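You operate a simulated robot arm through the tools that you are given. There is no shell and no other tool. Be economical: measure what you need, move in short steps, check, and stop when the job is done.

You run a simulated two-armed robot. Do the job below in one go: nothing can be reset, and whatever is moved stays where it is left.

JOB
Take the yellow meter from the top of the duct at zone three and leave it in the grey tray. Then put the blue pad on top of the grey slab with end walls. Then take the long brick with the pink cap and leave it in the dr powder. The order counts. Set down upright: long brick with the pink cap.

It is judged by the outcome, as a careful person would: the job done as asked, and still so three seconds after it is handed in. It fails if anything else is knocked over, pushed out of place, dropped, spilled or broken. Lids that push on must go on centred and level and be pressed home; caps that screw on are set level and turned clockwise until they are tight.

ROBOT AND FRAMES
Two 7-joint arms with two-finger parallel grippers on one trunk, on a base that drives. Base frame: it is fixed to the floor where the robot stands at the start and does not move with it; the origin is under the middle of the robot, x ahead of it, y to its left, z up. Units: m, rad, N and s.
The left shoulder is at the start at [0.07, 0.188, 1.167], the right one opposite. With the tool pointing down near the work surface each hand reaches from about 0.32 to 0.8 m from the robot's upright axis, wherever it stands, measured 20 degrees to its own side. Places, roughly: blue pad [0.5, -1.75, 1]; grey slab with end walls [-0.25, 2.75, 1]; grey tray [-1, 4.3, 1.1]; long brick with the pink cap [-0.5, -2.5, 1]; powder [-1, -2.4, 0.8]. Payload 3.91 kg a hand.
The TCP of each hand is the grasp point between the finger pads, 0.03 m short of the fingertips. In the tool frame z runs along the fingers and y along their closing line. The gripper opens to 0.11 m. The fingers are 0.02 m wide and 0.01 m thick; the gripper's body (0.048 by 0.112 m) begins 0.055 m behind the TCP.
Orientation is that of the tool frame in the base frame, as a unit quaternion [x, y, z, w]. With the fingers straight down and closing along the base's y, the tool's x points along the base's -x, its y along +y and its z along -z.

CONTROLS
- The arms move only by the tool move_arm. It takes "left_steps", "right_steps" or both (then of equal length, played together; a hand with none holds still); each is a list that holds one entry, the list of rows, each a list of 7 numbers: the shift along the tool's x, y, z in units of 30 mm (1.0 is 30 mm), then the turn, a rotation vector about the tool's x, y, z in units of 8 degrees (1.0 is 8 degrees), then the gripper command, from -1 (fully open) to 1 (shut), values between in proportion. In form: [[[dx, dy, dz, rx, ry, rz, hand], ...]]. A call has 1 to 12 rows; each row shifts and turns the commanded pose from where the row before left it, along the tool's axes as they then stand. A call with a number of a shift or a turn outside -1 to 1 is refused whole. Each row takes 0.2 s and may step no farther than 0.05 m and 0.15 rad from the row before; otherwise, or with a gripper value out of range, the whole call is refused. Where a pose cannot be reached the arm comes as near as it can. A force on the tool above 40 N (or 10 N above the force at the start of the call, whichever is more), or a blocked arm, ends the call early, and 0.2 s more pass. Each finger travels about 0.072 m/s and halts on what it meets, pressing with about 22 N; the grip force reading is that of the motor and also rises with nothing between the fingers. The clock runs only during rows and for 0.2 s after the last one: add rows that do not move to give the fingers time. It gives the time, the measured TCP pose, the force on the tool (base axes), the opening and the grip force at its end, in the units of the frame above (readings bear some noise), with the torque about the TCP (base axes, N m) and any sound that the robot's microphone picked up, and new pictures: "pictures" is both (left out), scene, wrist or none (wrist: the cameras of the hands that moved).
- Cameras (640 x 400 px; columns grow to the right, rows downward): "scene" is now at [0.1356, 0.0237, 1.403]; the picture's right is [0.25, -0.97, 0.00], its down [-0.49, -0.13, -0.86] and it looks along [0.83, 0.22, -0.51] (base axes); focal length 283 px, centre (320, 200). "left" rides on the left gripper at [0.072, -0.017, -0.103] in its tool frame; the picture's right is [0.23, 0.97, 0.00], its down [-0.76, 0.18, -0.62] and it looks along [-0.61, 0.14, 0.78] (tool axes); focal length 222 px, centre (320, 200). "right" rides on the right gripper at [0.073, 0.017, -0.103] in its tool frame; the picture's right is [-0.23, 0.97, 0.00], its down [-0.76, -0.18, -0.62] and it looks along [-0.61, -0.14, 0.78] (tool axes); focal length 222 px, centre (320, 200). There is no depth. A picture from a camera that has moved, and an enlarged one, comes with that camera's place and axes in the base frame and with its lens.
- lift_body(by): slides the trunk up (or, below 0, down) by that many m; the arms and the scene camera ride with it, the base frame stays. It gives what a move gives, with no picture.
- base_move(legs): drives the robot by 1 to 6 legs, each [ahead, turn to the left] in m and rad, along the robot's own axes; the way and the turn of a leg run together, so that a leg with both is an arc; at most 1.5 m and 3.142 rad a leg. The arms and the cameras ride along, it lands a little off, and it stops where it bumps. It gives what a move gives, and a new picture of the scene camera.
- aim_head(pan, tilt): turns the head with the scene camera to pan (to the left, within 1.501 rad either way) and tilt (down, from -0.506 to 1.204), counted from straight ahead of the robot. It gives what a move gives, and a new picture of the scene camera.
- close_up(camera, box): a new picture of the part [left, top, right, bottom] of that camera's present view, enlarged. The clock stands still meanwhile.
- job_done(): hands the job in; it is judged then, once.

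Work in short steps. Places have to be worked out from the pictures, the camera data and where the tool is seen: move nearer, look again, correct. Check each grasp and each placing, and mend what went wrong. You have 165 turns and 260 pictures in all, those below and enlarged ones among them. Open the grippers and draw the arms clear of the work before you hand the job in, unless the task says otherwise; then end with one line.

The tools are called after ">>>" by a JSON object that holds its "api" and its "payload". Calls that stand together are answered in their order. move_arm: Moves the arms, as the interface text tells. Its arguments: {"type":"object","properties":{"left_steps":{"type":"array"},"right_steps":{"type":"array"},"pictures":{"type":"string","enum":["both","scene","wrist","none"]}},"required":[]} The other tools are called the same way: lift_body (by) slides the trunk up or down; base_move (legs) drives the base; aim_head (pan, tilt) turns the head that bears the scene camera; close_up (camera, box) takes an enlarged picture of a part of a camera's view; job_done () hands the job in.

At the start:

```text
clock: 0.0
left_position: [0.4533, 0.2626, 1.1957]
left_tool_rot: [0.0, 1.0, -0.001, 0.0]
left_force: [0.6, 0.1, -0.5]
left_ft_torque: [-0.01, 0.01, 0.03]
left_width: 0.1101
left_gripper_force: 0.1
right_position: [0.4386, -0.1227, 1.0643]
right_tool_rot: [0.001, 1.0, 0.0, 0.001]
right_force: [0.1, 0.1, -0.4]
right_ft_torque: [-0.02, -0.01, 0.02]
right_width: 0.1098
right_gripper_force: 0.0
trunk travel left (down, up): [-0.677, 0.263]
robot x, y, heading: [0.0004, 0.0011, -0.001]
head pan, tilt: [0.257, 0.536]
```

scene: 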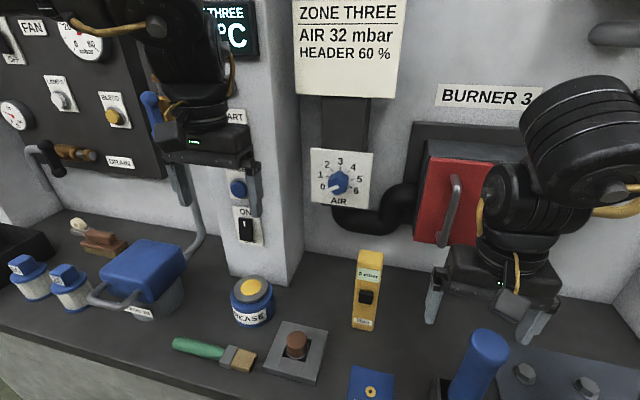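
right: 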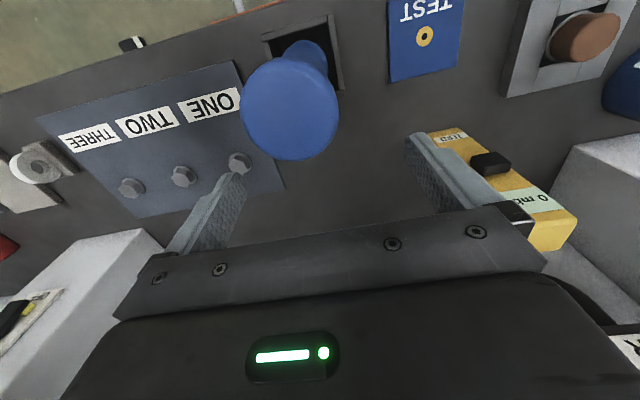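
left: 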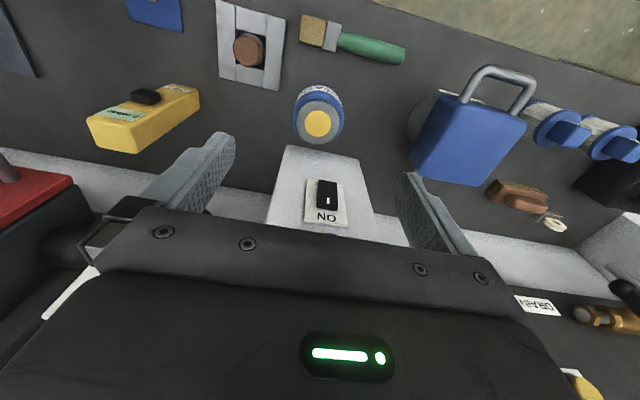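

I first look closely at the yellow meter and the items around it.

>>> {"api": "close_up", "payload": {"camera": "scene", "box": [220, 130, 480, 400]}}

>>> {"api": "aim_head", "payload": {"pan": 0.0, "tilt": 0.2}}

```text
1.48 times, centred on (350, 265) of scene
camera zoom: at [0.1356, 0.0237, 1.403], right [0.25, -0.97, 0.0], down [-0.49, -0.13, -0.86], along [0.83, 0.22, -0.51], focal length 420 px, centre (276, 104)
```

zoom: 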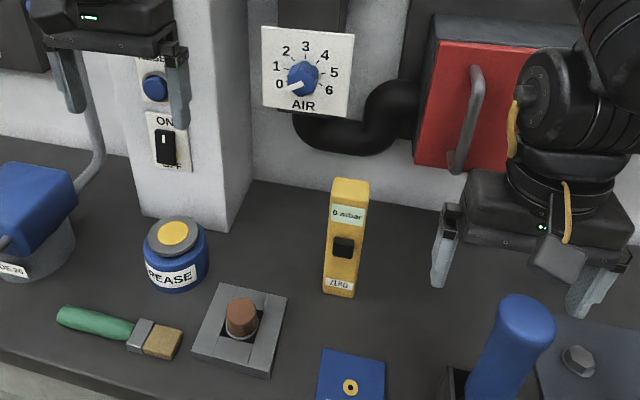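

```text
clock: 0.8
left_position: [0.4543, 0.2641, 1.1939]
left_tool_rot: [0.0, 1.0, 0.0, 0.0]
left_force: [0.1, 1.3, 1.1]
left_ft_torque: [-0.01, -0.04, -0.03]
left_width: 0.11
left_gripper_force: 0.0
right_position: [0.439, -0.1254, 1.0642]
right_tool_rot: [0.001, 1.0, 0.0, 0.001]
right_force: [0.2, -0.4, 0.5]
right_ft_torque: [0.03, -0.01, 0.03]
right_width: 0.1097
right_gripper_force: 0.0
trunk travel left (down, up): [-0.677, 0.263]
robot x, y, heading: [-0.0022, -0.0033, -0.002]
head pan, tilt: [0.0, 0.201]
camera scene: at [0.1416, 0.0009, 1.4339], right [0.0, -1.0, 0.0], down [-0.2, 0.0, -0.98], along [0.98, 0.0, -0.2], focal length 283 px, centre (320, 200)
```

scene: 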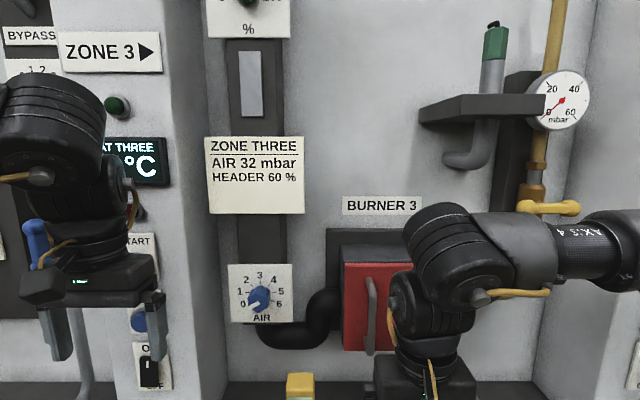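

The meter stands upright at about (0.54, 0.035), top near z 1.05, so it can be gripped from above with the left hand. I first raise the right hand and move it aside, and centre the left hand over the meter at a safe height.

>>> {"api": "move_arm", "payload": {"right_steps": [[[0, 0, -1, 0, 0, 0, -1], [0, 0, -1, 0, 0, 0, -1], [0, 0, -1, 0, 0, 0, -1], [0, 0, -1, 0, 0, 0, -1], [0, -1, 0, 0, 0, 0, -1], [0, -1, 0, 0, 0, 0, -1], [0, -1, 0, 0, 0, 0, -1], [0, -1, 0, 0, 0, 0, -1], [0, -1, 0, 0, 0, 0, -1]]], "pictures": "none"}}

>>> {"api": "move_arm", "payload": {"left_steps": [[[-0.3, -1, 0, 0, 0, 0, -1], [-0.3, -1, 0, 0, 0, 0, -1], [-0.3, -1, 0, 0, 0, 0, -1], [-0.3, -1, 0, 0, 0, 0, -1], [-0.3, -1, 0, 0, 0, 0, -1], [-0.3, -1, 0, 0, 0, 0, -1], [0, 0, 0, 0, 0, 0, -1]]], "pictures": "wrist"}}

>>> {"api": "aim_head", "payload": {"pan": 0.1, "tilt": 0.7}}

```text
clock: 2.8
left_position: [0.4534, 0.2617, 1.195]
left_tool_rot: [0.0, 1.0, 0.001, 0.0]
left_force: [-0.1, -0.5, -1.0]
left_ft_torque: [0.02, -0.02, -0.01]
left_width: 0.1101
left_gripper_force: 0.0
right_position: [0.3554, -0.2369, 1.1448]
right_tool_rot: [0.003, 1.0, 0.0, 0.003]
right_force: [0.0, -0.6, 0.0]
right_ft_torque: [0.03, -0.06, 0.01]
right_width: 0.1098
right_gripper_force: 0.0
right hand out of reach, approached as far as the arm can: row 1, 2, 3, 4, 5, 6, 7, 8, 9
trunk travel left (down, up): [-0.677, 0.263]
robot x, y, heading: [0.0004, 0.0002, 0.003]
head pan, tilt: [0.0, 0.201]
```

```text
clock: 4.4
left_position: [0.5097, 0.0843, 1.1963]
left_tool_rot: [0.0, 1.0, 0.0, 0.001]
left_force: [1.2, -0.2, -0.3]
left_ft_torque: [-0.05, -0.02, -0.03]
left_width: 0.1102
left_gripper_force: 0.0
right_position: [0.3555, -0.2361, 1.1454]
right_tool_rot: [0.003, 1.0, 0.001, 0.002]
right_force: [-0.1, -0.4, 1.4]
right_ft_torque: [-0.02, 0.0, -0.04]
right_width: 0.11
right_gripper_force: 0.1
trunk travel left (down, up): [-0.677, 0.263]
robot x, y, heading: [0.0037, -0.0038, 0.006]
head pan, tilt: [0.0, 0.201]
camera left: at [0.4375, 0.068, 1.2991], right [-0.23, 0.97, 0.0], down [0.76, 0.18, 0.62], along [0.61, 0.14, -0.78], focal length 222 px, centre (320, 200)
```

left: 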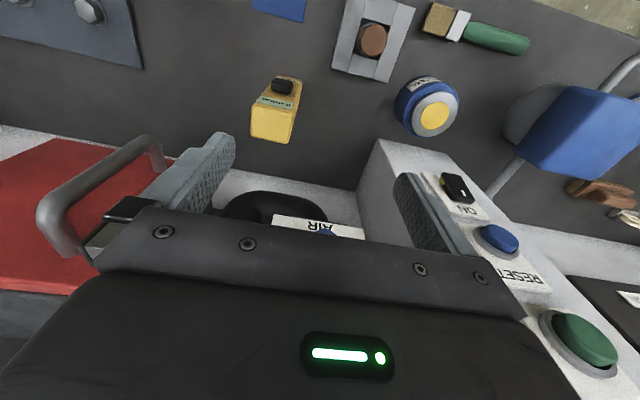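

```text
clock: 5.3
left_position: [0.5101, 0.0825, 1.1959]
left_tool_rot: [0.0, 1.0, 0.0, 0.001]
left_force: [-0.8, 0.1, 0.4]
left_ft_torque: [0.01, 0.0, -0.02]
left_width: 0.1101
left_gripper_force: 0.1
right_position: [0.3543, -0.2359, 1.1444]
right_tool_rot: [0.004, 1.0, 0.001, 0.002]
right_force: [1.1, 0.5, 0.0]
right_ft_torque: [-0.04, 0.0, 0.05]
right_width: 0.1099
right_gripper_force: 0.1
trunk travel left (down, up): [-0.677, 0.263]
robot x, y, heading: [-0.0007, 0.0021, -0.001]
head pan, tilt: [0.099, 0.7]
camera scene: at [0.133, 0.0087, 1.3887], right [0.1, -1.0, 0.0], down [-0.64, -0.06, -0.77], along [0.76, 0.08, -0.64], focal length 283 px, centre (320, 200)
```

scene: 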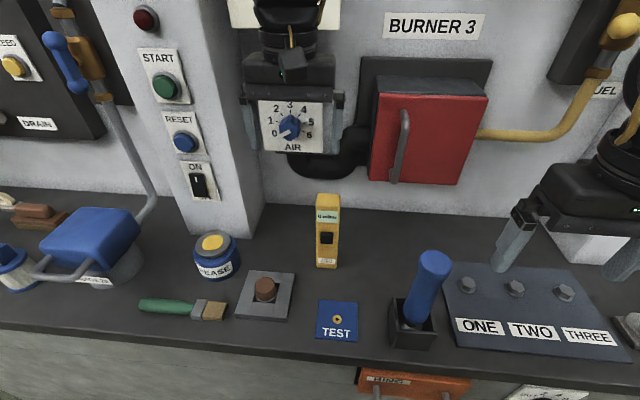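

Triangulation puts the meter's top centre at (0.536, 0.036, 1.053). I align over it and descend with the fingers straddling it.

>>> {"api": "move_arm", "payload": {"left_steps": [[[-0.45, -0.78, 0, 0, 0, 0, -1], [-0.42, -0.78, 0, 0, 0, 0, -1], [0, 0, 1, 0, 0, 0, -1], [0, 0, 1, 0, 0, 0, -1], [0, 0, 1, 0, 0, 0, -1], [0, 0, 0, 0, 0, 0, -1]]], "pictures": "both"}}

```text
clock: 6.8
left_position: [0.5344, 0.037, 1.1047]
left_tool_rot: [0.0, 1.0, 0.001, 0.0]
left_force: [0.1, 1.1, -0.1]
left_ft_torque: [0.01, 0.01, 0.02]
left_width: 0.1098
left_gripper_force: 0.1
right_position: [0.3556, -0.2367, 1.1455]
right_tool_rot: [0.003, 1.0, 0.0, 0.003]
right_force: [-0.4, 0.1, 0.6]
right_ft_torque: [0.0, 0.0, 0.0]
right_width: 0.1096
right_gripper_force: 0.0
trunk travel left (down, up): [-0.677, 0.263]
robot x, y, heading: [-0.0, 0.001, -0.002]
head pan, tilt: [0.099, 0.7]
camera scene: at [0.1325, 0.0097, 1.3887], right [0.1, -0.99, 0.0], down [-0.64, -0.06, -0.77], along [0.76, 0.08, -0.64], focal length 283 px, centre (320, 200)
camera left: at [0.462, 0.0213, 1.2089], right [-0.23, 0.97, 0.0], down [0.76, 0.18, 0.62], along [0.61, 0.14, -0.78], focal length 222 px, centre (320, 200)
```

scene: 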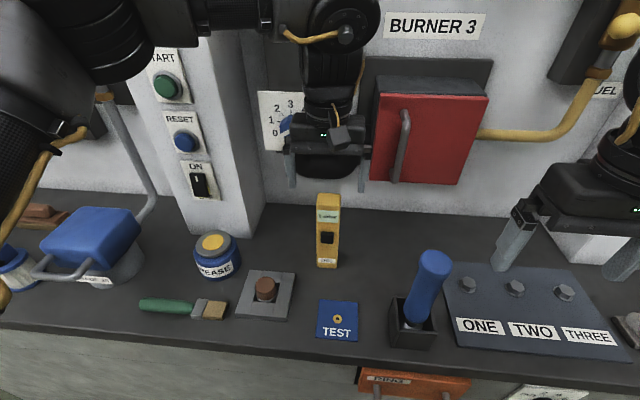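
left: 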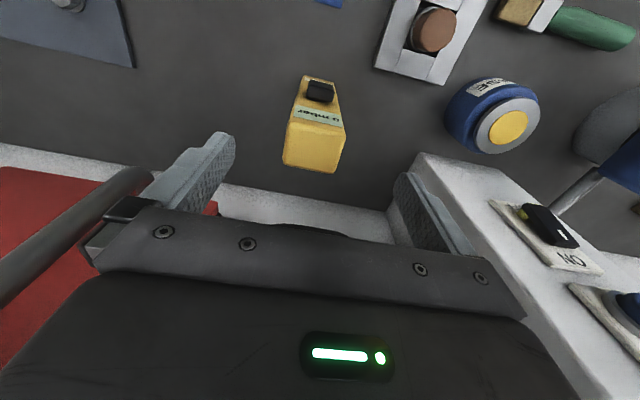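

The top centre re-measures at (0.537, 0.035), so it is aligned. I go down 90 mm and close.

>>> {"api": "move_arm", "payload": {"left_steps": [[[0, -0.05, 1, 0, 0, 0, -1], [-0.05, 0, 1, 0, 0, 0, -1], [0, 0, 1, 0, 0, 0, -1], [0, 0, 0, 0, 0, 0, -1], [0, 0, 0, 0, 0, 0, 1], [0, 0, 0, 0, 0, 0, 1], [0, 0, 0, 0, 0, 0, 1], [0, 0, 0, 0, 0, 0, 1]]], "pictures": "both"}}

```text
clock: 8.6
left_position: [0.534, 0.0352, 1.0148]
left_tool_rot: [0.0, 1.0, 0.0, 0.0]
left_force: [0.0, -0.6, 0.8]
left_ft_torque: [-0.08, -0.01, 0.0]
left_width: 0.046
left_gripper_force: 22.0
right_position: [0.355, -0.2369, 1.1432]
right_tool_rot: [0.004, 1.0, 0.0, 0.002]
right_force: [1.1, -0.3, 0.3]
right_ft_torque: [0.03, -0.03, -0.01]
right_width: 0.1101
right_gripper_force: 0.0
trunk travel left (down, up): [-0.677, 0.263]
robot x, y, heading: [0.0014, -0.0004, 0.003]
head pan, tilt: [0.099, 0.7]
camera scene: at [0.1331, 0.0089, 1.3886], right [0.1, -1.0, 0.0], down [-0.64, -0.06, -0.76], along [0.76, 0.08, -0.64], focal length 283 px, centre (320, 200)
camera left: at [0.4632, 0.0188, 1.1177], right [-0.23, 0.97, 0.0], down [0.76, 0.18, 0.62], along [0.61, 0.14, -0.78], focal length 222 px, centre (320, 200)
```

scene: 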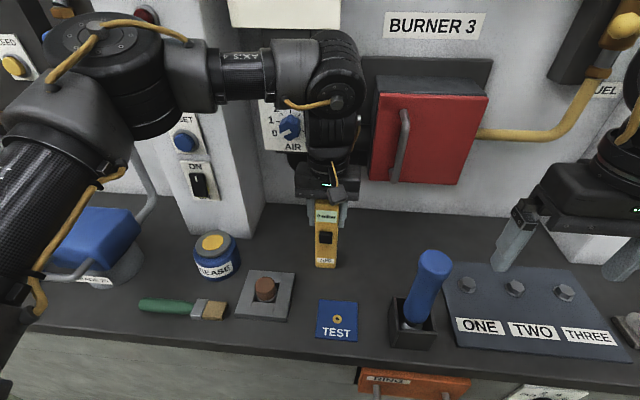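
left: 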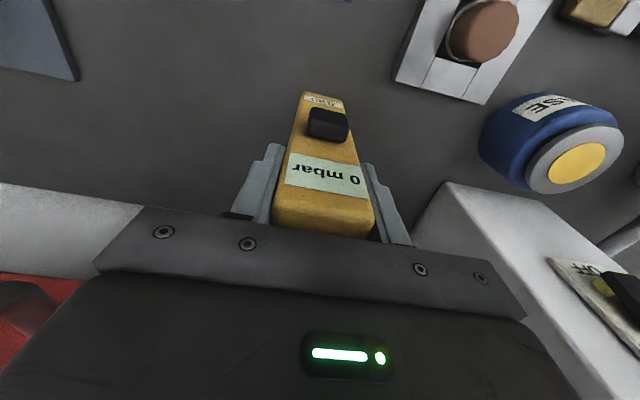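

Grip is good at 46 mm. I lift straight up and draw it back towards the robot.

>>> {"api": "move_arm", "payload": {"left_steps": [[[0, 0, -1, 0, 0, 0, 1], [0, 0, -1, 0, 0, 0, 1], [0, 0, -1, 0, 0, 0, 1], [0, 0, -1, 0, 0, 0, 1], [0, 0, -1, 0, 0, 0, 1], [0, 0, -1, 0, 0, 0, 1], [0.8, 0.8, 0, 0, 0, 0, 1], [0.8, 0.8, 0, 0, 0, 0, 1], [0.8, 0.8, 0, 0, 0, 0, 1], [0.8, 0.8, 0, 0, 0, 0, 1], [0, 0.8, 0, 0, 0, 0, 1], [0, 0, 0, 0, 0, 0, 1]]], "pictures": "wrist"}}

>>> {"api": "aim_head", "payload": {"pan": 1.45, "tilt": 0.3}}

>>> {"api": "aim_head", "payload": {"pan": -1.45, "tilt": 0.3}}

```text
clock: 11.2
left_position: [0.4487, 0.1471, 1.1939]
left_tool_rot: [0.0, 1.0, 0.001, -0.001]
left_force: [-0.1, 0.7, -1.9]
left_ft_torque: [0.0, 0.01, 0.0]
left_width: 0.0461
left_gripper_force: 22.1
left hand out of reach, approached as far as the arm can: row 10
right_position: [0.3549, -0.2373, 1.1454]
right_tool_rot: [0.004, 1.0, 0.0, 0.001]
right_force: [0.0, -0.3, 0.0]
right_ft_torque: [-0.04, -0.02, 0.0]
right_width: 0.1097
right_gripper_force: 0.3
trunk travel left (down, up): [-0.677, 0.263]
robot x, y, heading: [-0.0015, 0.0037, 0.0]
head pan, tilt: [0.099, 0.7]
camera left: at [0.3766, 0.1317, 1.2986], right [-0.23, 0.97, 0.0], down [0.76, 0.18, 0.62], along [0.61, 0.14, -0.78], focal length 222 px, centre (320, 200)
```

left: 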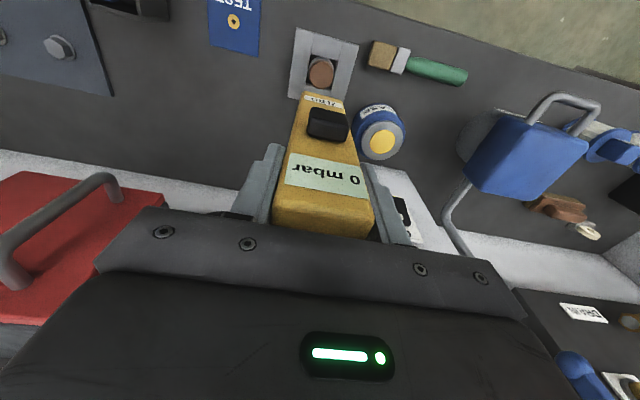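

```text
clock: 12.7
left_position: [0.4497, 0.1479, 1.1957]
left_tool_rot: [0.0, 1.0, 0.0, 0.001]
left_force: [0.1, 0.1, -2.7]
left_ft_torque: [-0.02, 0.01, -0.03]
left_width: 0.0457
left_gripper_force: 21.4
right_position: [0.3549, -0.2368, 1.1453]
right_tool_rot: [0.003, 1.0, -0.001, 0.002]
right_force: [-0.5, -0.3, -0.3]
right_ft_torque: [0.02, -0.02, 0.01]
right_width: 0.1099
right_gripper_force: 0.0
trunk travel left (down, up): [-0.677, 0.263]
robot x, y, heading: [-0.0012, -0.0008, 0.001]
head pan, tilt: [1.45, 0.3]
camera scene: at [0.0599, 0.0934, 1.4247], right [0.99, -0.12, 0.0], down [-0.04, -0.29, -0.96], along [0.12, 0.95, -0.3], focal length 283 px, centre (320, 200)
```

scene: 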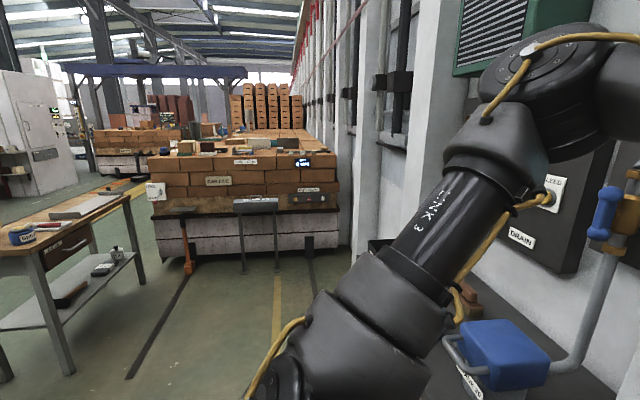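

```text
clock: 15.2
left_position: [0.4493, 0.1481, 1.1953]
left_tool_rot: [0.0, 1.0, 0.0, 0.0]
left_force: [-0.3, 0.1, -1.7]
left_ft_torque: [0.03, 0.04, 0.01]
left_width: 0.0458
left_gripper_force: 22.2
right_position: [0.3555, -0.2361, 1.145]
right_tool_rot: [0.003, 1.0, 0.0, 0.002]
right_force: [-0.1, -0.5, -0.2]
right_ft_torque: [0.0, 0.0, -0.03]
right_width: 0.1098
right_gripper_force: 0.0
trunk travel left (down, up): [-0.677, 0.263]
robot x, y, heading: [-0.0002, -0.0002, -0.003]
head pan, tilt: [-1.45, 0.3]
camera scene: at [0.0599, -0.092, 1.4247], right [-0.99, -0.12, 0.0], down [-0.04, 0.29, -0.96], along [0.12, -0.95, -0.3], focal length 283 px, centre (320, 200)
```

scene: 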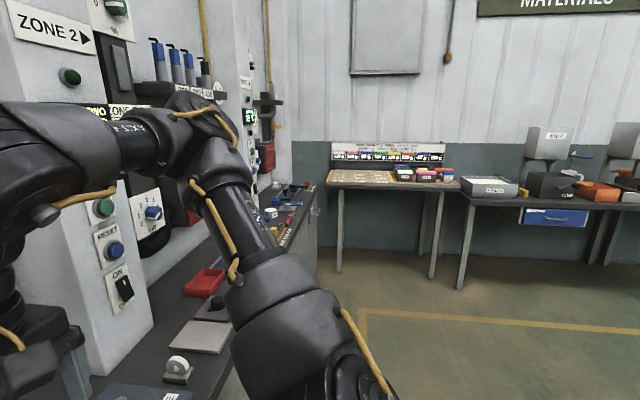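

I back away from the bench and turn left to see the way to the tray.

>>> {"api": "base_move", "payload": {"legs": [[-0.35, 0], [0, 1.57]]}}

>>> {"api": "aim_head", "payload": {"pan": 0.1, "tilt": 0.2}}

>>> {"api": "aim_head", "payload": {"pan": 0.9, "tilt": 0.3}}

```text
clock: 21.1
left_position: [-0.4669, 0.4587, 1.1949]
left_tool_rot: [-0.686, 0.727, 0.001, 0.0]
left_force: [-0.5, 0.1, -1.6]
left_ft_torque: [-0.03, 0.0, 0.01]
left_width: 0.046
left_gripper_force: 21.7
right_position: [-0.0892, 0.3416, 1.1455]
right_tool_rot: [-0.684, 0.73, 0.001, 0.001]
right_force: [-0.3, 0.3, 0.3]
right_ft_torque: [0.02, -0.04, 0.0]
right_width: 0.1101
right_gripper_force: 0.1
trunk travel left (down, up): [-0.677, 0.263]
robot x, y, heading: [-0.3476, -0.0003, 1.513]
head pan, tilt: [-1.45, 0.3]
camera scene: at [-0.2516, 0.0579, 1.4247], right [0.06, -1.0, 0.0], down [-0.3, -0.02, -0.96], along [0.95, 0.06, -0.3], focal length 283 px, centre (320, 200)
```

scene: 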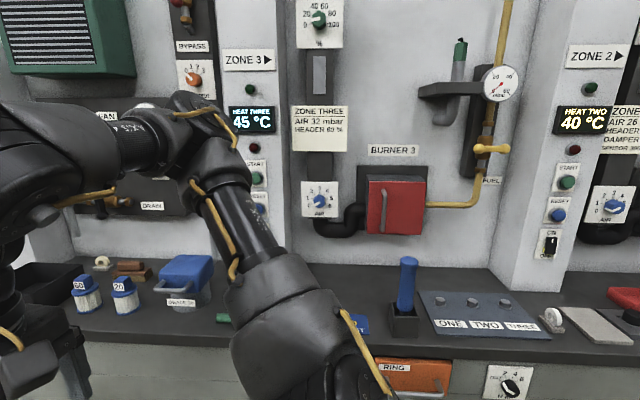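

```text
clock: 22.8
left_position: [-0.4678, 0.4587, 1.1942]
left_tool_rot: [-0.686, 0.727, 0.0, 0.0]
left_force: [-1.0, -0.6, -2.2]
left_ft_torque: [-0.03, 0.0, 0.02]
left_width: 0.0458
left_gripper_force: 21.6
right_position: [-0.0891, 0.3424, 1.1445]
right_tool_rot: [-0.684, 0.73, 0.001, 0.001]
right_force: [0.8, 0.2, -0.1]
right_ft_torque: [0.0, 0.0, -0.03]
right_width: 0.1099
right_gripper_force: 0.1
trunk travel left (down, up): [-0.677, 0.263]
robot x, y, heading: [-0.3502, 0.0031, 1.508]
head pan, tilt: [0.099, 0.201]
camera scene: at [-0.3485, 0.1454, 1.434], right [1.0, 0.04, 0.0], down [0.01, -0.2, -0.98], along [-0.04, 0.98, -0.2], focal length 283 px, centre (320, 200)
```

scene: 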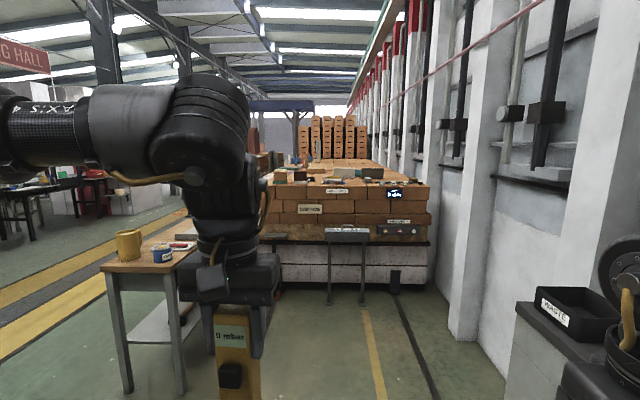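

```text
clock: 23.9
left_position: [-0.4676, 0.4591, 1.1937]
left_tool_rot: [-0.685, 0.728, 0.0, 0.0]
left_force: [0.2, -0.4, -1.9]
left_ft_torque: [-0.01, 0.02, -0.02]
left_width: 0.046
left_gripper_force: 22.2
right_position: [-0.0888, 0.3421, 1.1445]
right_tool_rot: [-0.683, 0.73, 0.002, 0.0]
right_force: [0.6, -0.1, -1.0]
right_ft_torque: [0.02, 0.02, -0.01]
right_width: 0.11
right_gripper_force: 0.1
trunk travel left (down, up): [-0.677, 0.263]
robot x, y, heading: [-0.3475, 0.0008, 1.509]
head pan, tilt: [0.901, 0.3]
camera scene: at [-0.4144, 0.1146, 1.4247], right [0.67, 0.74, 0.0], down [0.22, -0.2, -0.96], along [-0.71, 0.64, -0.3], focal length 283 px, centre (320, 200)
```

scene: 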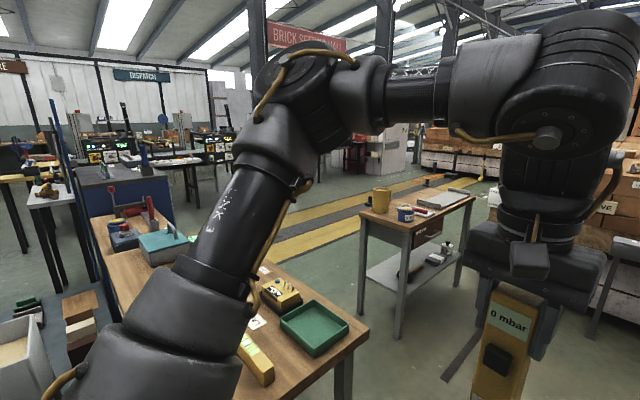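

I drive ahead up the aisle about 0.9 m and look towards the tray's supposed place.

>>> {"api": "base_move", "payload": {"legs": [[0, 0.06], [0.9, 0]]}}

>>> {"api": "aim_head", "payload": {"pan": 0.0, "tilt": 0.15}}

>>> {"api": "close_up", "payload": {"camera": "scene", "box": [120, 120, 440, 320]}}

```text
clock: 29.0
left_position: [-0.4974, 1.3448, 1.1965]
left_tool_rot: [0.708, -0.706, 0.0, -0.001]
left_force: [-0.7, 0.5, -2.4]
left_ft_torque: [-0.05, 0.0, -0.01]
left_width: 0.046
left_gripper_force: 21.7
right_position: [-0.1141, 1.2529, 1.1457]
right_tool_rot: [-0.706, 0.708, 0.002, 0.002]
right_force: [-0.8, 0.8, -0.5]
right_ft_torque: [0.0, -0.03, 0.03]
right_width: 0.1101
right_gripper_force: 0.0
trunk travel left (down, up): [-0.677, 0.263]
robot x, y, heading: [-0.3491, 0.8955, 1.576]
head pan, tilt: [0.901, 0.3]
camera scene: at [-0.4236, 1.0051, 1.4247], right [0.62, 0.79, 0.0], down [0.23, -0.18, -0.96], along [-0.75, 0.59, -0.3], focal length 283 px, centre (320, 200)
```

scene: 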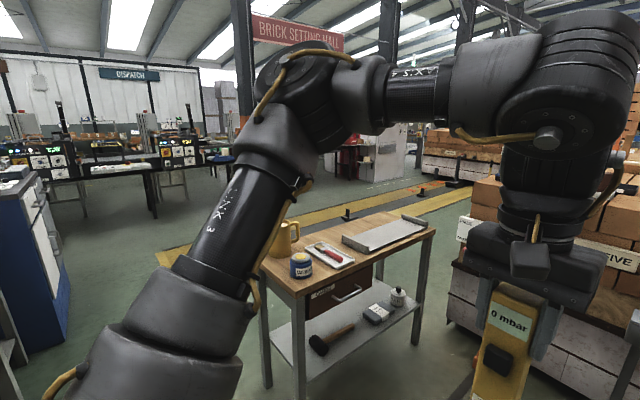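

```text
clock: 30.2
left_position: [-0.4976, 1.3456, 1.1946]
left_tool_rot: [0.708, -0.706, 0.0, 0.0]
left_force: [-0.8, -0.3, -1.4]
left_ft_torque: [-0.03, 0.0, 0.01]
left_width: 0.0457
left_gripper_force: 22.1
right_position: [-0.1135, 1.2534, 1.1445]
right_tool_rot: [-0.707, 0.707, 0.001, 0.001]
right_force: [0.2, 0.0, 0.2]
right_ft_torque: [-0.01, -0.01, -0.03]
right_width: 0.1099
right_gripper_force: 0.1
trunk travel left (down, up): [-0.677, 0.263]
robot x, y, heading: [-0.3493, 0.8973, 1.571]
head pan, tilt: [0.0, 0.15]
camera scene: at [-0.3507, 1.0406, 1.4387], right [1.0, 0.01, 0.0], down [0.0, -0.15, -0.99], along [-0.01, 0.99, -0.15], focal length 283 px, centre (320, 200)
```

scene: 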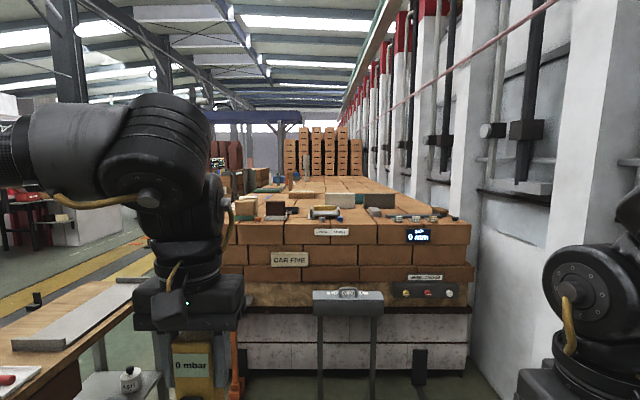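

```text
2.00 times, centred on (280, 220) of scene
camera zoom: at [-0.3507, 1.0406, 1.4387], right [1.0, 0.01, 0.0], down [0.0, -0.15, -0.99], along [-0.01, 0.99, -0.15], focal length 566 px, centre (400, 160)
```

zoom: 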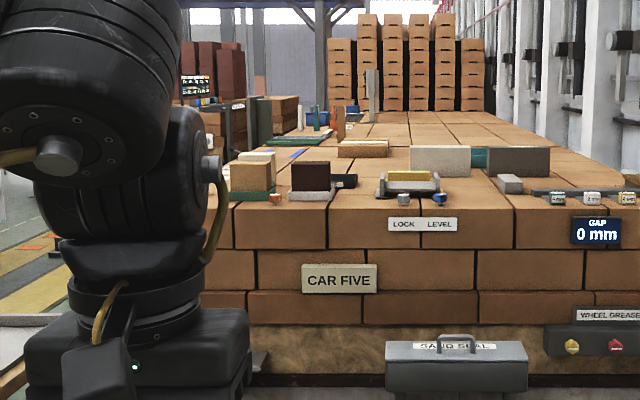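

I raise the trunk to see further over the brick car and to carry the meter higher.

>>> {"api": "lift_body", "payload": {"by": 0.25}}

>>> {"api": "aim_head", "payload": {"pan": 0.02, "tilt": 0.25}}

>>> {"api": "close_up", "payload": {"camera": "scene", "box": [200, 130, 400, 255]}}

>>> {"api": "aim_head", "payload": {"pan": 1.45, "tilt": 0.6}}

```text
clock: 32.8
left_position: [-0.4985, 1.3463, 1.4456]
left_tool_rot: [0.708, -0.706, 0.001, 0.0]
left_force: [0.2, -0.6, -2.2]
left_ft_torque: [0.0, 0.0, 0.01]
left_width: 0.0459
left_gripper_force: 22.3
right_position: [-0.113, 1.2544, 1.3947]
right_tool_rot: [-0.707, 0.708, 0.001, 0.001]
right_force: [-0.1, -0.1, 0.7]
right_ft_torque: [-0.03, 0.04, 0.0]
right_width: 0.1098
right_gripper_force: 0.0
trunk travel left (down, up): [-0.927, 0.013]
robot x, y, heading: [-0.3473, 0.8929, 1.58]
head pan, tilt: [0.0, 0.15]
```

```text
clock: 33.5
left_position: [-0.4979, 1.3456, 1.445]
left_tool_rot: [0.708, -0.706, 0.001, 0.0]
left_force: [-0.3, -0.3, -2.4]
left_ft_torque: [0.0, -0.02, 0.0]
left_width: 0.0458
left_gripper_force: 22.5
right_position: [-0.1131, 1.2528, 1.3951]
right_tool_rot: [-0.706, 0.708, 0.001, 0.001]
right_force: [1.0, 0.2, 0.3]
right_ft_torque: [-0.03, 0.01, 0.01]
right_width: 0.1098
right_gripper_force: 0.0
trunk travel left (down, up): [-0.927, 0.013]
robot x, y, heading: [-0.3519, 0.896, 1.581]
head pan, tilt: [0.019, 0.25]
camera scene: at [-0.3524, 1.0412, 1.6795], right [1.0, 0.02, 0.0], down [0.01, -0.25, -0.97], along [-0.02, 0.97, -0.25], focal length 283 px, centre (320, 200)
```

scene: 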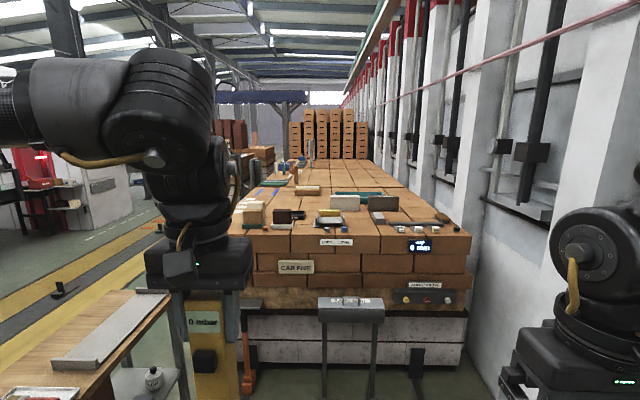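

```text
3.20 times, centred on (300, 192) of scene
camera zoom: at [-0.3524, 1.0412, 1.6795], right [1.0, 0.02, 0.0], down [0.01, -0.25, -0.97], along [-0.02, 0.97, -0.25], focal length 906 px, centre (384, 224)
```

zoom: 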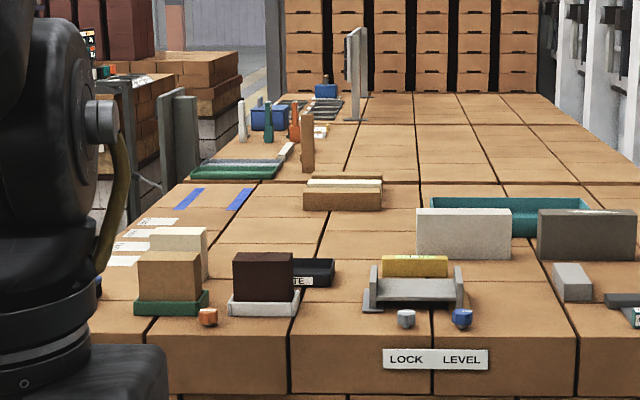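

```text
clock: 35.0
left_position: [-0.4982, 1.3453, 1.4442]
left_tool_rot: [0.709, -0.706, 0.001, 0.0]
left_force: [0.7, -0.7, -2.1]
left_ft_torque: [-0.01, 0.0, 0.02]
left_width: 0.046
left_gripper_force: 21.8
right_position: [-0.1129, 1.2526, 1.395]
right_tool_rot: [-0.706, 0.708, 0.001, 0.001]
right_force: [-0.5, 0.3, -0.5]
right_ft_torque: [0.0, 0.0, 0.04]
right_width: 0.1101
right_gripper_force: 0.1
trunk travel left (down, up): [-0.927, 0.013]
robot x, y, heading: [-0.3493, 0.8977, 1.576]
head pan, tilt: [1.45, 0.6]
camera scene: at [-0.438, 0.9581, 1.6472], right [0.12, 0.99, 0.0], down [0.56, -0.07, -0.83], along [-0.82, 0.1, -0.56], focal length 283 px, centre (320, 200)
```

scene: 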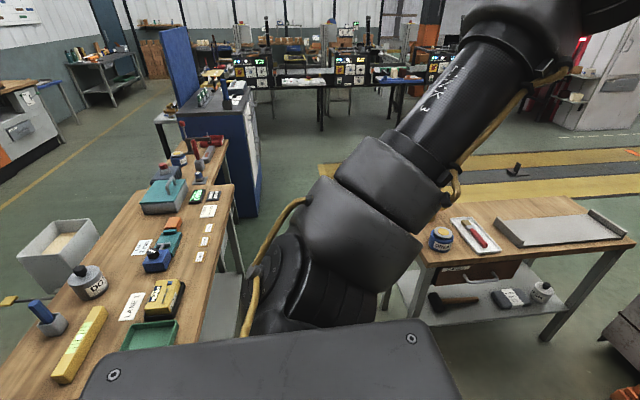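

The grey tray is on the far-left edge of the brick car, so I must pass between the two tables to reach its left side. I check the robot's own footprint first.

>>> {"api": "aim_head", "payload": {"pan": 0.75, "tilt": 1.2}}

```text
clock: 36.1
left_position: [-0.4984, 1.3453, 1.446]
left_tool_rot: [0.708, -0.706, 0.0, 0.0]
left_force: [0.1, -0.5, -3.1]
left_ft_torque: [0.0, 0.01, 0.01]
left_width: 0.0461
left_gripper_force: 21.9
right_position: [-0.1138, 1.2527, 1.3959]
right_tool_rot: [-0.706, 0.708, 0.002, 0.001]
right_force: [-1.0, -0.5, 0.3]
right_ft_torque: [0.04, 0.02, 0.03]
right_width: 0.11
right_gripper_force: 0.1
trunk travel left (down, up): [-0.927, 0.013]
robot x, y, heading: [-0.3468, 0.8971, 1.571]
head pan, tilt: [0.75, 1.201]
camera scene: at [-0.3886, 0.9884, 1.6027], right [0.73, 0.69, 0.0], down [0.64, -0.68, -0.36], along [-0.25, 0.26, -0.93], focal length 283 px, centre (320, 200)
```

scene: 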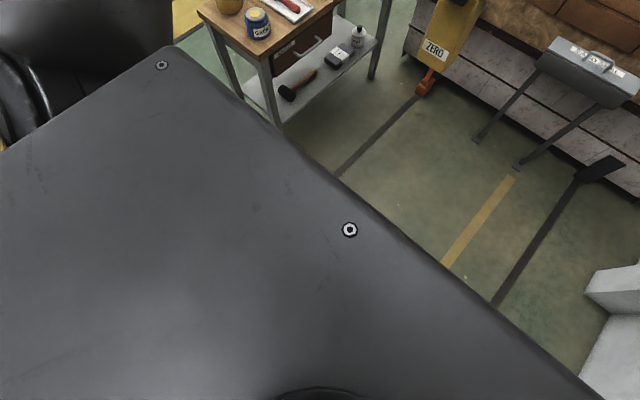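

The gap between the tables is about 0.78 m wide around y = 1.05; I line up on it, turn left and go through cautiously.

>>> {"api": "base_move", "payload": {"legs": [[0.155, 0], [0, 1.57]]}}

>>> {"api": "aim_head", "payload": {"pan": 0.0, "tilt": 0.75}}

```text
clock: 41.3
left_position: [-0.7975, 0.9035, 1.4451]
left_tool_rot: [1.0, -0.002, 0.0, 0.0]
left_force: [0.4, 0.6, -1.7]
left_ft_torque: [0.04, 0.0, 0.0]
left_width: 0.0458
left_gripper_force: 21.8
right_position: [-0.7042, 1.2885, 1.3952]
right_tool_rot: [1.0, -0.005, -0.002, 0.0]
right_force: [0.5, 0.4, 0.0]
right_ft_torque: [0.02, -0.01, 0.03]
right_width: 0.1102
right_gripper_force: 0.1
trunk travel left (down, up): [-0.927, 0.013]
robot x, y, heading: [-0.354, 1.0486, 3.141]
head pan, tilt: [0.75, 1.201]
camera scene: at [-0.4418, 1.0129, 1.6026], right [-0.68, 0.73, 0.0], down [0.68, 0.63, -0.36], along [-0.27, -0.25, -0.93], focal length 283 px, centre (320, 200)
```

scene: 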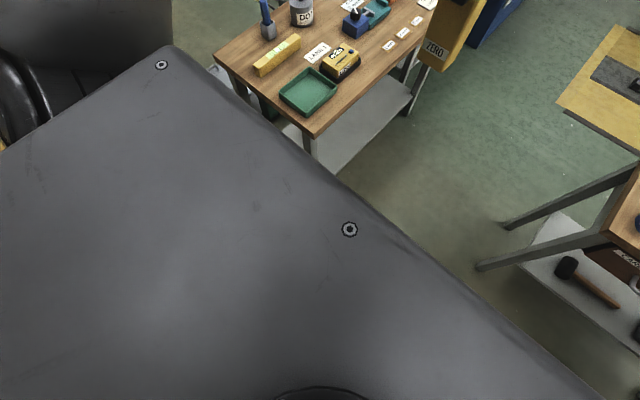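

```text
clock: 42.4
left_position: [-0.7977, 0.9042, 1.4457]
left_tool_rot: [1.0, 0.0, 0.0, 0.0]
left_force: [0.2, -0.5, -2.2]
left_ft_torque: [-0.01, -0.02, -0.01]
left_width: 0.046
left_gripper_force: 22.4
right_position: [-0.7026, 1.2864, 1.3948]
right_tool_rot: [1.0, -0.004, -0.002, 0.001]
right_force: [0.7, 0.1, 0.7]
right_ft_torque: [-0.03, 0.01, 0.04]
right_width: 0.11
right_gripper_force: 0.1
trunk travel left (down, up): [-0.927, 0.013]
robot x, y, heading: [-0.3498, 1.0507, 3.14]
head pan, tilt: [0.0, 0.75]
camera scene: at [-0.4836, 1.0504, 1.6343], right [0.0, 1.0, 0.0], down [0.68, 0.0, -0.73], along [-0.73, 0.0, -0.68], focal length 283 px, centre (320, 200)
```

scene: 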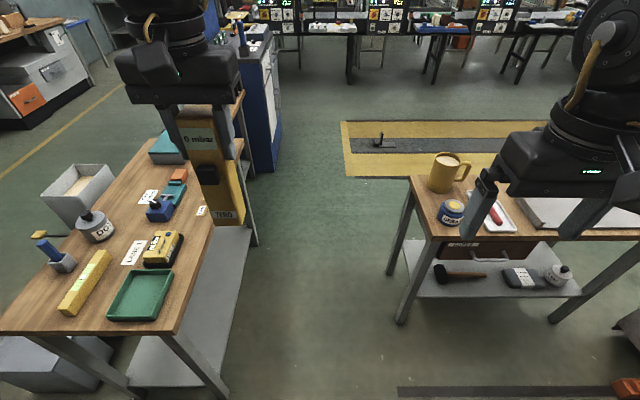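

The gap is centred at y ≈ 1.05, where I stand, heading straight west. I drive through and then turn north on the far side.

>>> {"api": "base_move", "payload": {"legs": [[1.5, 0], [0.35, 0], [0, -1.57]]}}

>>> {"api": "aim_head", "payload": {"pan": -0.15, "tilt": 0.35}}

```text
clock: 55.4
left_position: [-2.3283, 1.5197, 1.4451]
left_tool_rot: [-0.706, 0.708, 0.0, -0.001]
left_force: [-0.7, 0.4, -1.6]
left_ft_torque: [-0.03, 0.02, 0.0]
left_width: 0.0459
left_gripper_force: 22.4
right_position: [-1.9442, 1.4268, 1.3952]
right_tool_rot: [-0.704, 0.71, 0.002, 0.001]
right_force: [0.6, -0.2, -0.6]
right_ft_torque: [0.0, 0.0, 0.03]
right_width: 0.1098
right_gripper_force: 0.0
trunk travel left (down, up): [-0.927, 0.013]
robot x, y, heading: [-2.1834, 1.0697, 1.568]
head pan, tilt: [0.0, 0.75]
camera scene: at [-2.1832, 1.2047, 1.6343], right [1.0, 0.0, 0.0], down [0.0, -0.68, -0.73], along [0.0, 0.73, -0.68], focal length 283 px, centre (320, 200)
```

scene: 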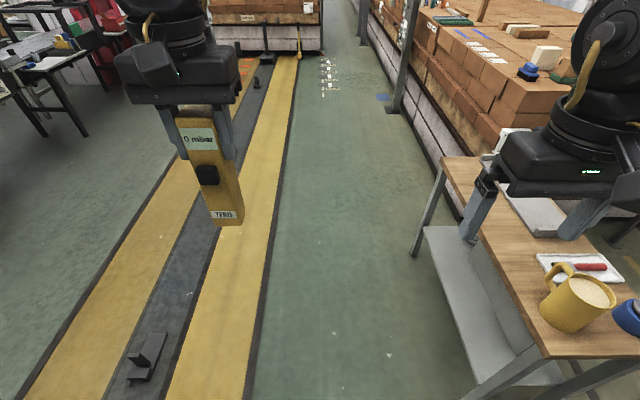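

```text
clock: 56.3
left_position: [-2.3277, 1.5198, 1.4451]
left_tool_rot: [-0.707, 0.707, 0.0, 0.0]
left_force: [-1.4, 0.8, -2.1]
left_ft_torque: [-0.02, 0.0, -0.05]
left_width: 0.0461
left_gripper_force: 22.0
right_position: [-1.9441, 1.4251, 1.3942]
right_tool_rot: [-0.704, 0.71, 0.002, 0.002]
right_force: [0.4, 0.0, -0.7]
right_ft_torque: [0.01, -0.01, -0.02]
right_width: 0.1102
right_gripper_force: 0.0
trunk travel left (down, up): [-0.927, 0.013]
robot x, y, heading: [-2.1799, 1.0696, 1.569]
head pan, tilt: [-0.15, 0.351]
camera scene: at [-2.1682, 1.2138, 1.6699], right [0.99, -0.15, 0.0], down [-0.05, -0.34, -0.94], along [0.14, 0.93, -0.34], focal length 283 px, centre (320, 200)
```

scene: 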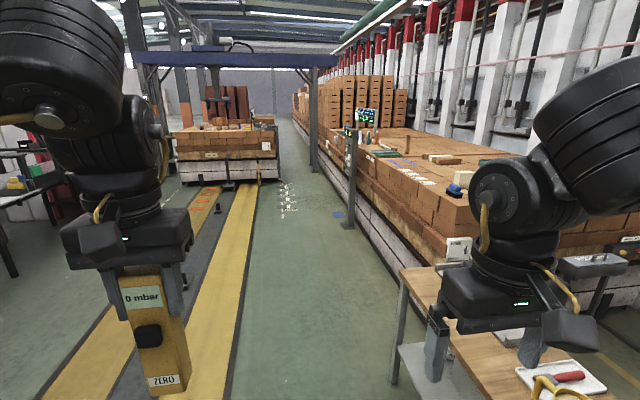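

The lane is clear. I drive north 2.2 m in the lane and look at the tray from there.

>>> {"api": "base_move", "payload": {"legs": [[1.1, 0], [1.1, 0]]}}

>>> {"api": "aim_head", "payload": {"pan": -0.8, "tilt": 0.45}}

```text
clock: 67.1
left_position: [-2.3057, 3.7124, 1.4451]
left_tool_rot: [-0.704, 0.71, 0.0, 0.0]
left_force: [0.0, 0.8, -1.3]
left_ft_torque: [-0.01, -0.03, 0.0]
left_width: 0.0461
left_gripper_force: 21.7
right_position: [-1.9235, 3.6159, 1.3958]
right_tool_rot: [-0.702, 0.712, 0.003, 0.001]
right_force: [-0.6, 0.1, -0.4]
right_ft_torque: [0.0, 0.02, 0.0]
right_width: 0.11
right_gripper_force: 0.1
trunk travel left (down, up): [-0.927, 0.013]
robot x, y, heading: [-2.1624, 3.2612, 1.564]
head pan, tilt: [-0.15, 0.351]
camera scene: at [-2.1492, 3.4059, 1.6701], right [0.99, -0.16, 0.0], down [-0.05, -0.34, -0.94], along [0.15, 0.93, -0.34], focal length 283 px, centre (320, 200)
```

scene: 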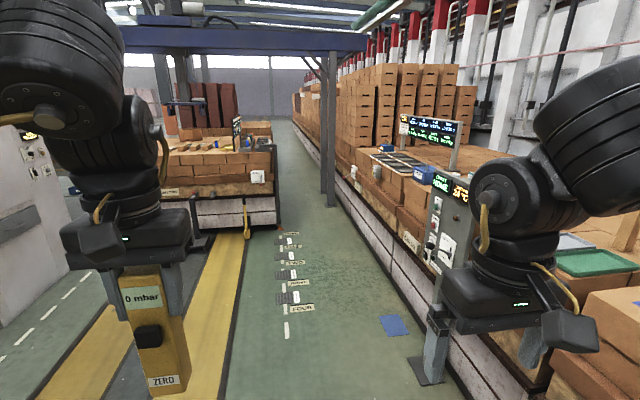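

```text
clock: 68.2
left_position: [-2.3063, 3.7152, 1.4442]
left_tool_rot: [-0.704, 0.71, 0.0, -0.001]
left_force: [-0.1, 0.8, -2.3]
left_ft_torque: [0.0, -0.01, -0.01]
left_width: 0.0459
left_gripper_force: 22.2
right_position: [-1.9237, 3.6179, 1.3949]
right_tool_rot: [-0.702, 0.712, 0.001, 0.001]
right_force: [-0.3, 0.2, -0.5]
right_ft_torque: [0.02, 0.04, 0.0]
right_width: 0.1099
right_gripper_force: 0.1
trunk travel left (down, up): [-0.927, 0.013]
robot x, y, heading: [-2.1604, 3.2628, 1.56]
head pan, tilt: [-0.799, 0.45]
camera scene: at [-2.0976, 3.3791, 1.6608], right [0.69, -0.72, 0.0], down [-0.31, -0.3, -0.9], along [0.65, 0.62, -0.44], focal length 283 px, centre (320, 200)
```

scene: 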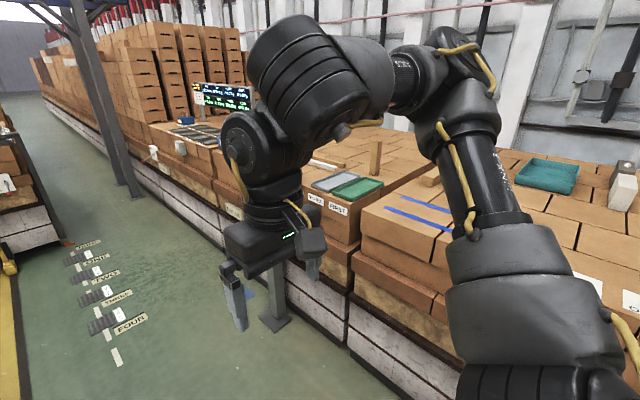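

The grey tray sits beside a green one on the car edge. I zoom in to measure them.

>>> {"api": "close_up", "payload": {"camera": "scene", "box": [280, 140, 440, 240]}}

```text
4.00 times, centred on (360, 190) of scene
camera zoom: at [-2.0976, 3.3791, 1.6608], right [0.69, -0.72, 0.0], down [-0.31, -0.3, -0.9], along [0.65, 0.62, -0.44], focal length 1133 px, centre (160, 240)
```

zoom: 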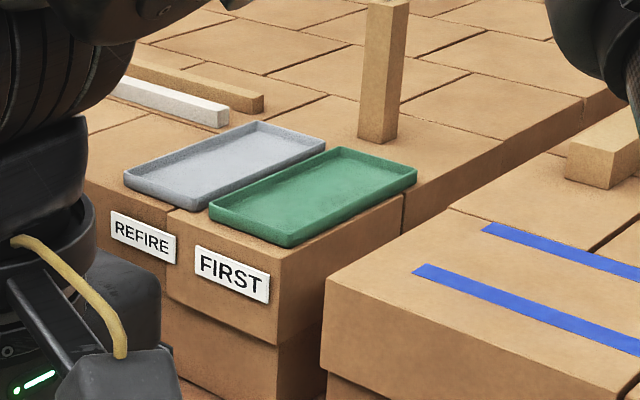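

Tray measured at about x −1.13…−0.83, y 4.25…4.38. I drive to roughly (−1.65, 3.9) facing the tray, staying clear of the post at (−1.25, 4.65).

>>> {"api": "base_move", "payload": {"legs": [[0, -0.664], [0.816, 0], [0, -0.446]]}}

>>> {"api": "aim_head", "payload": {"pan": 0.1, "tilt": 0.75}}

```text
clock: 75.6
left_position: [-1.3089, 4.2167, 1.4455]
left_tool_rot: [-0.215, 0.977, -0.001, 0.001]
left_force: [0.7, 0.5, -2.4]
left_ft_torque: [0.01, -0.01, -0.05]
left_width: 0.046
left_gripper_force: 22.2
right_position: [-1.2332, 3.8285, 1.3959]
right_tool_rot: [-0.212, 0.977, -0.001, 0.002]
right_force: [-0.5, 0.4, 0.6]
right_ft_torque: [0.0, 0.02, 0.02]
right_width: 0.1102
right_gripper_force: 0.0
trunk travel left (down, up): [-0.927, 0.013]
robot x, y, heading: [-1.6499, 3.891, 0.432]
head pan, tilt: [-0.799, 0.45]
camera scene: at [-1.5256, 3.8834, 1.6609], right [-0.36, -0.93, 0.0], down [-0.41, 0.15, -0.9], along [0.84, -0.32, -0.43], focal length 283 px, centre (320, 200)
```

scene: 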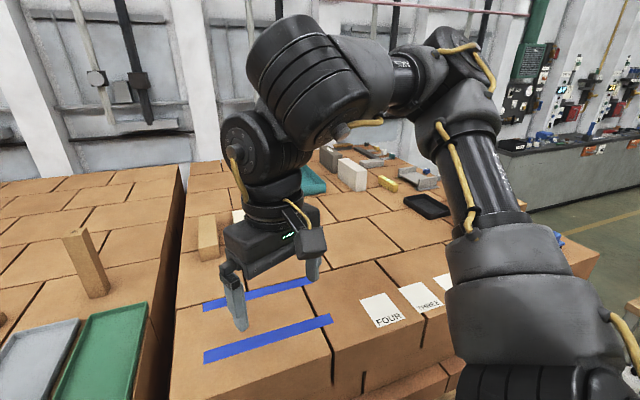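

```text
clock: 76.8
left_position: [-1.3088, 4.2154, 1.4451]
left_tool_rot: [-0.215, 0.977, 0.0, 0.0]
left_force: [0.8, 0.3, -2.6]
left_ft_torque: [-0.01, 0.03, -0.01]
left_width: 0.0459
left_gripper_force: 21.6
right_position: [-1.2334, 3.8278, 1.3953]
right_tool_rot: [-0.212, 0.977, 0.001, 0.003]
right_force: [0.3, -0.5, -0.2]
right_ft_torque: [0.01, -0.01, 0.03]
right_width: 0.1102
right_gripper_force: 0.1
trunk travel left (down, up): [-0.927, 0.013]
robot x, y, heading: [-1.654, 3.8929, 0.439]
head pan, tilt: [0.099, 0.75]
camera scene: at [-1.539, 3.9568, 1.6344], right [0.51, -0.86, 0.0], down [-0.59, -0.35, -0.73], along [0.63, 0.37, -0.68], focal length 283 px, centre (320, 200)
```

scene: 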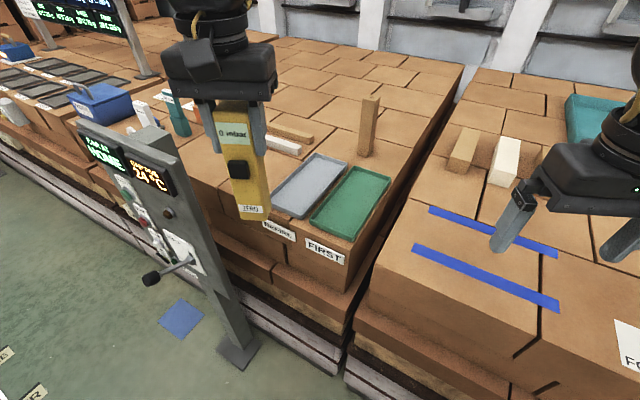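

Two views agree: tray rim at z ≈ 1.07, centre about (−0.97, 4.325). I extend the left hand 0.30 m forward to about (−1.03, 4.325) at height.

>>> {"api": "move_arm", "payload": {"left_steps": [[[-1, -0.07, 0, 0, 0, 0, 1], [-1, -0.07, 0, 0, 0, 0, 1], [-1, -0.07, 0, 0, 0, 0, 1], [-1, -0.07, 0, 0, 0, 0, 1], [-1, -0.07, 0, 0, 0, 0, 1], [-1, -0.07, 0, 0, 0, 0, 1], [-1, -0.07, 0, 0, 0, 0, 1], [-1, -0.07, 0, 0, 0, 0, 1], [-1, -0.07, 0, 0, 0, 0, 1], [-1, -0.07, 0, 0, 0, 0, 1], [0, 0, 0, 0, 0, 0, 1]]], "pictures": "both"}}

```text
clock: 79.2
left_position: [-1.1495, 4.2761, 1.4438]
left_tool_rot: [-0.215, 0.977, 0.0, 0.0]
left_force: [-0.2, 0.7, -2.4]
left_ft_torque: [-0.01, -0.01, -0.03]
left_width: 0.0459
left_gripper_force: 21.9
left hand out of reach, approached as far as the arm can: row 6, 7, 8, 9, 10
right_position: [-1.2323, 3.8278, 1.3955]
right_tool_rot: [-0.212, 0.977, 0.0, 0.003]
right_force: [0.7, 0.0, 0.2]
right_ft_torque: [-0.03, 0.01, -0.05]
right_width: 0.1098
right_gripper_force: 0.1
trunk travel left (down, up): [-0.927, 0.013]
robot x, y, heading: [-1.6532, 3.8948, 0.436]
head pan, tilt: [0.099, 0.75]
camera scene: at [-1.5394, 3.957, 1.6344], right [0.51, -0.86, 0.0], down [-0.59, -0.35, -0.73], along [0.63, 0.37, -0.68], focal length 283 px, centre (320, 200)
camera left: at [-1.2077, 4.2318, 1.5471], right [-0.61, 0.79, 0.0], down [0.62, 0.48, 0.62], along [0.49, 0.38, -0.78], focal length 222 px, centre (320, 200)
```

scene: 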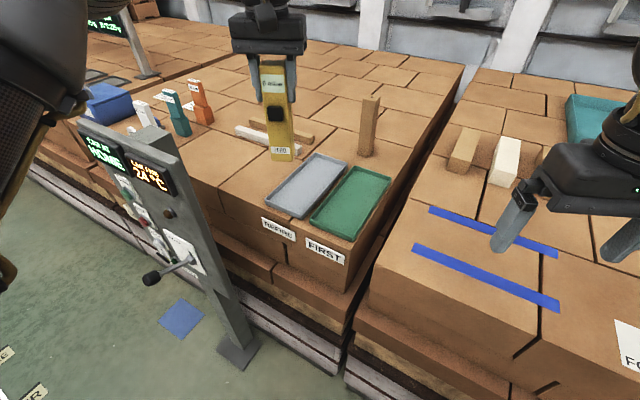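
left: 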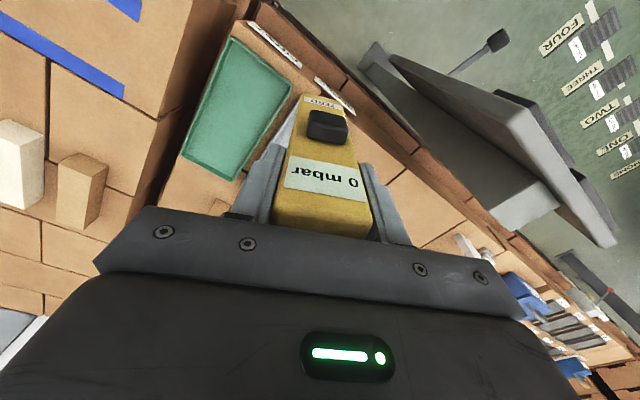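

Reach at this height is limited, so I descend 0.15 m first (meter bottom then at z ≈ 1.14, still above everything close by).

>>> {"api": "move_arm", "payload": {"left_steps": [[[0, 0, 1, 0, 0, 0, 1], [0, 0, 1, 0, 0, 0, 1], [0, 0, 1, 0, 0, 0, 1], [0, 0, 1, 0, 0, 0, 1], [0, 0, 1, 0, 0, 0, 1], [0, 0, 0, 0, 0, 0, 1]]], "pictures": "none"}}

```text
clock: 80.6
left_position: [-1.1489, 4.2766, 1.2952]
left_tool_rot: [-0.215, 0.977, 0.0, 0.0]
left_force: [0.3, -0.3, -2.8]
left_ft_torque: [-0.02, 0.01, 0.02]
left_width: 0.0458
left_gripper_force: 21.8
right_position: [-1.2318, 3.827, 1.3942]
right_tool_rot: [-0.212, 0.977, 0.001, 0.003]
right_force: [0.3, 1.2, 0.6]
right_ft_torque: [0.02, 0.01, 0.03]
right_width: 0.1101
right_gripper_force: 0.1
trunk travel left (down, up): [-0.927, 0.013]
robot x, y, heading: [-1.6558, 3.8927, 0.431]
head pan, tilt: [0.099, 0.75]
```

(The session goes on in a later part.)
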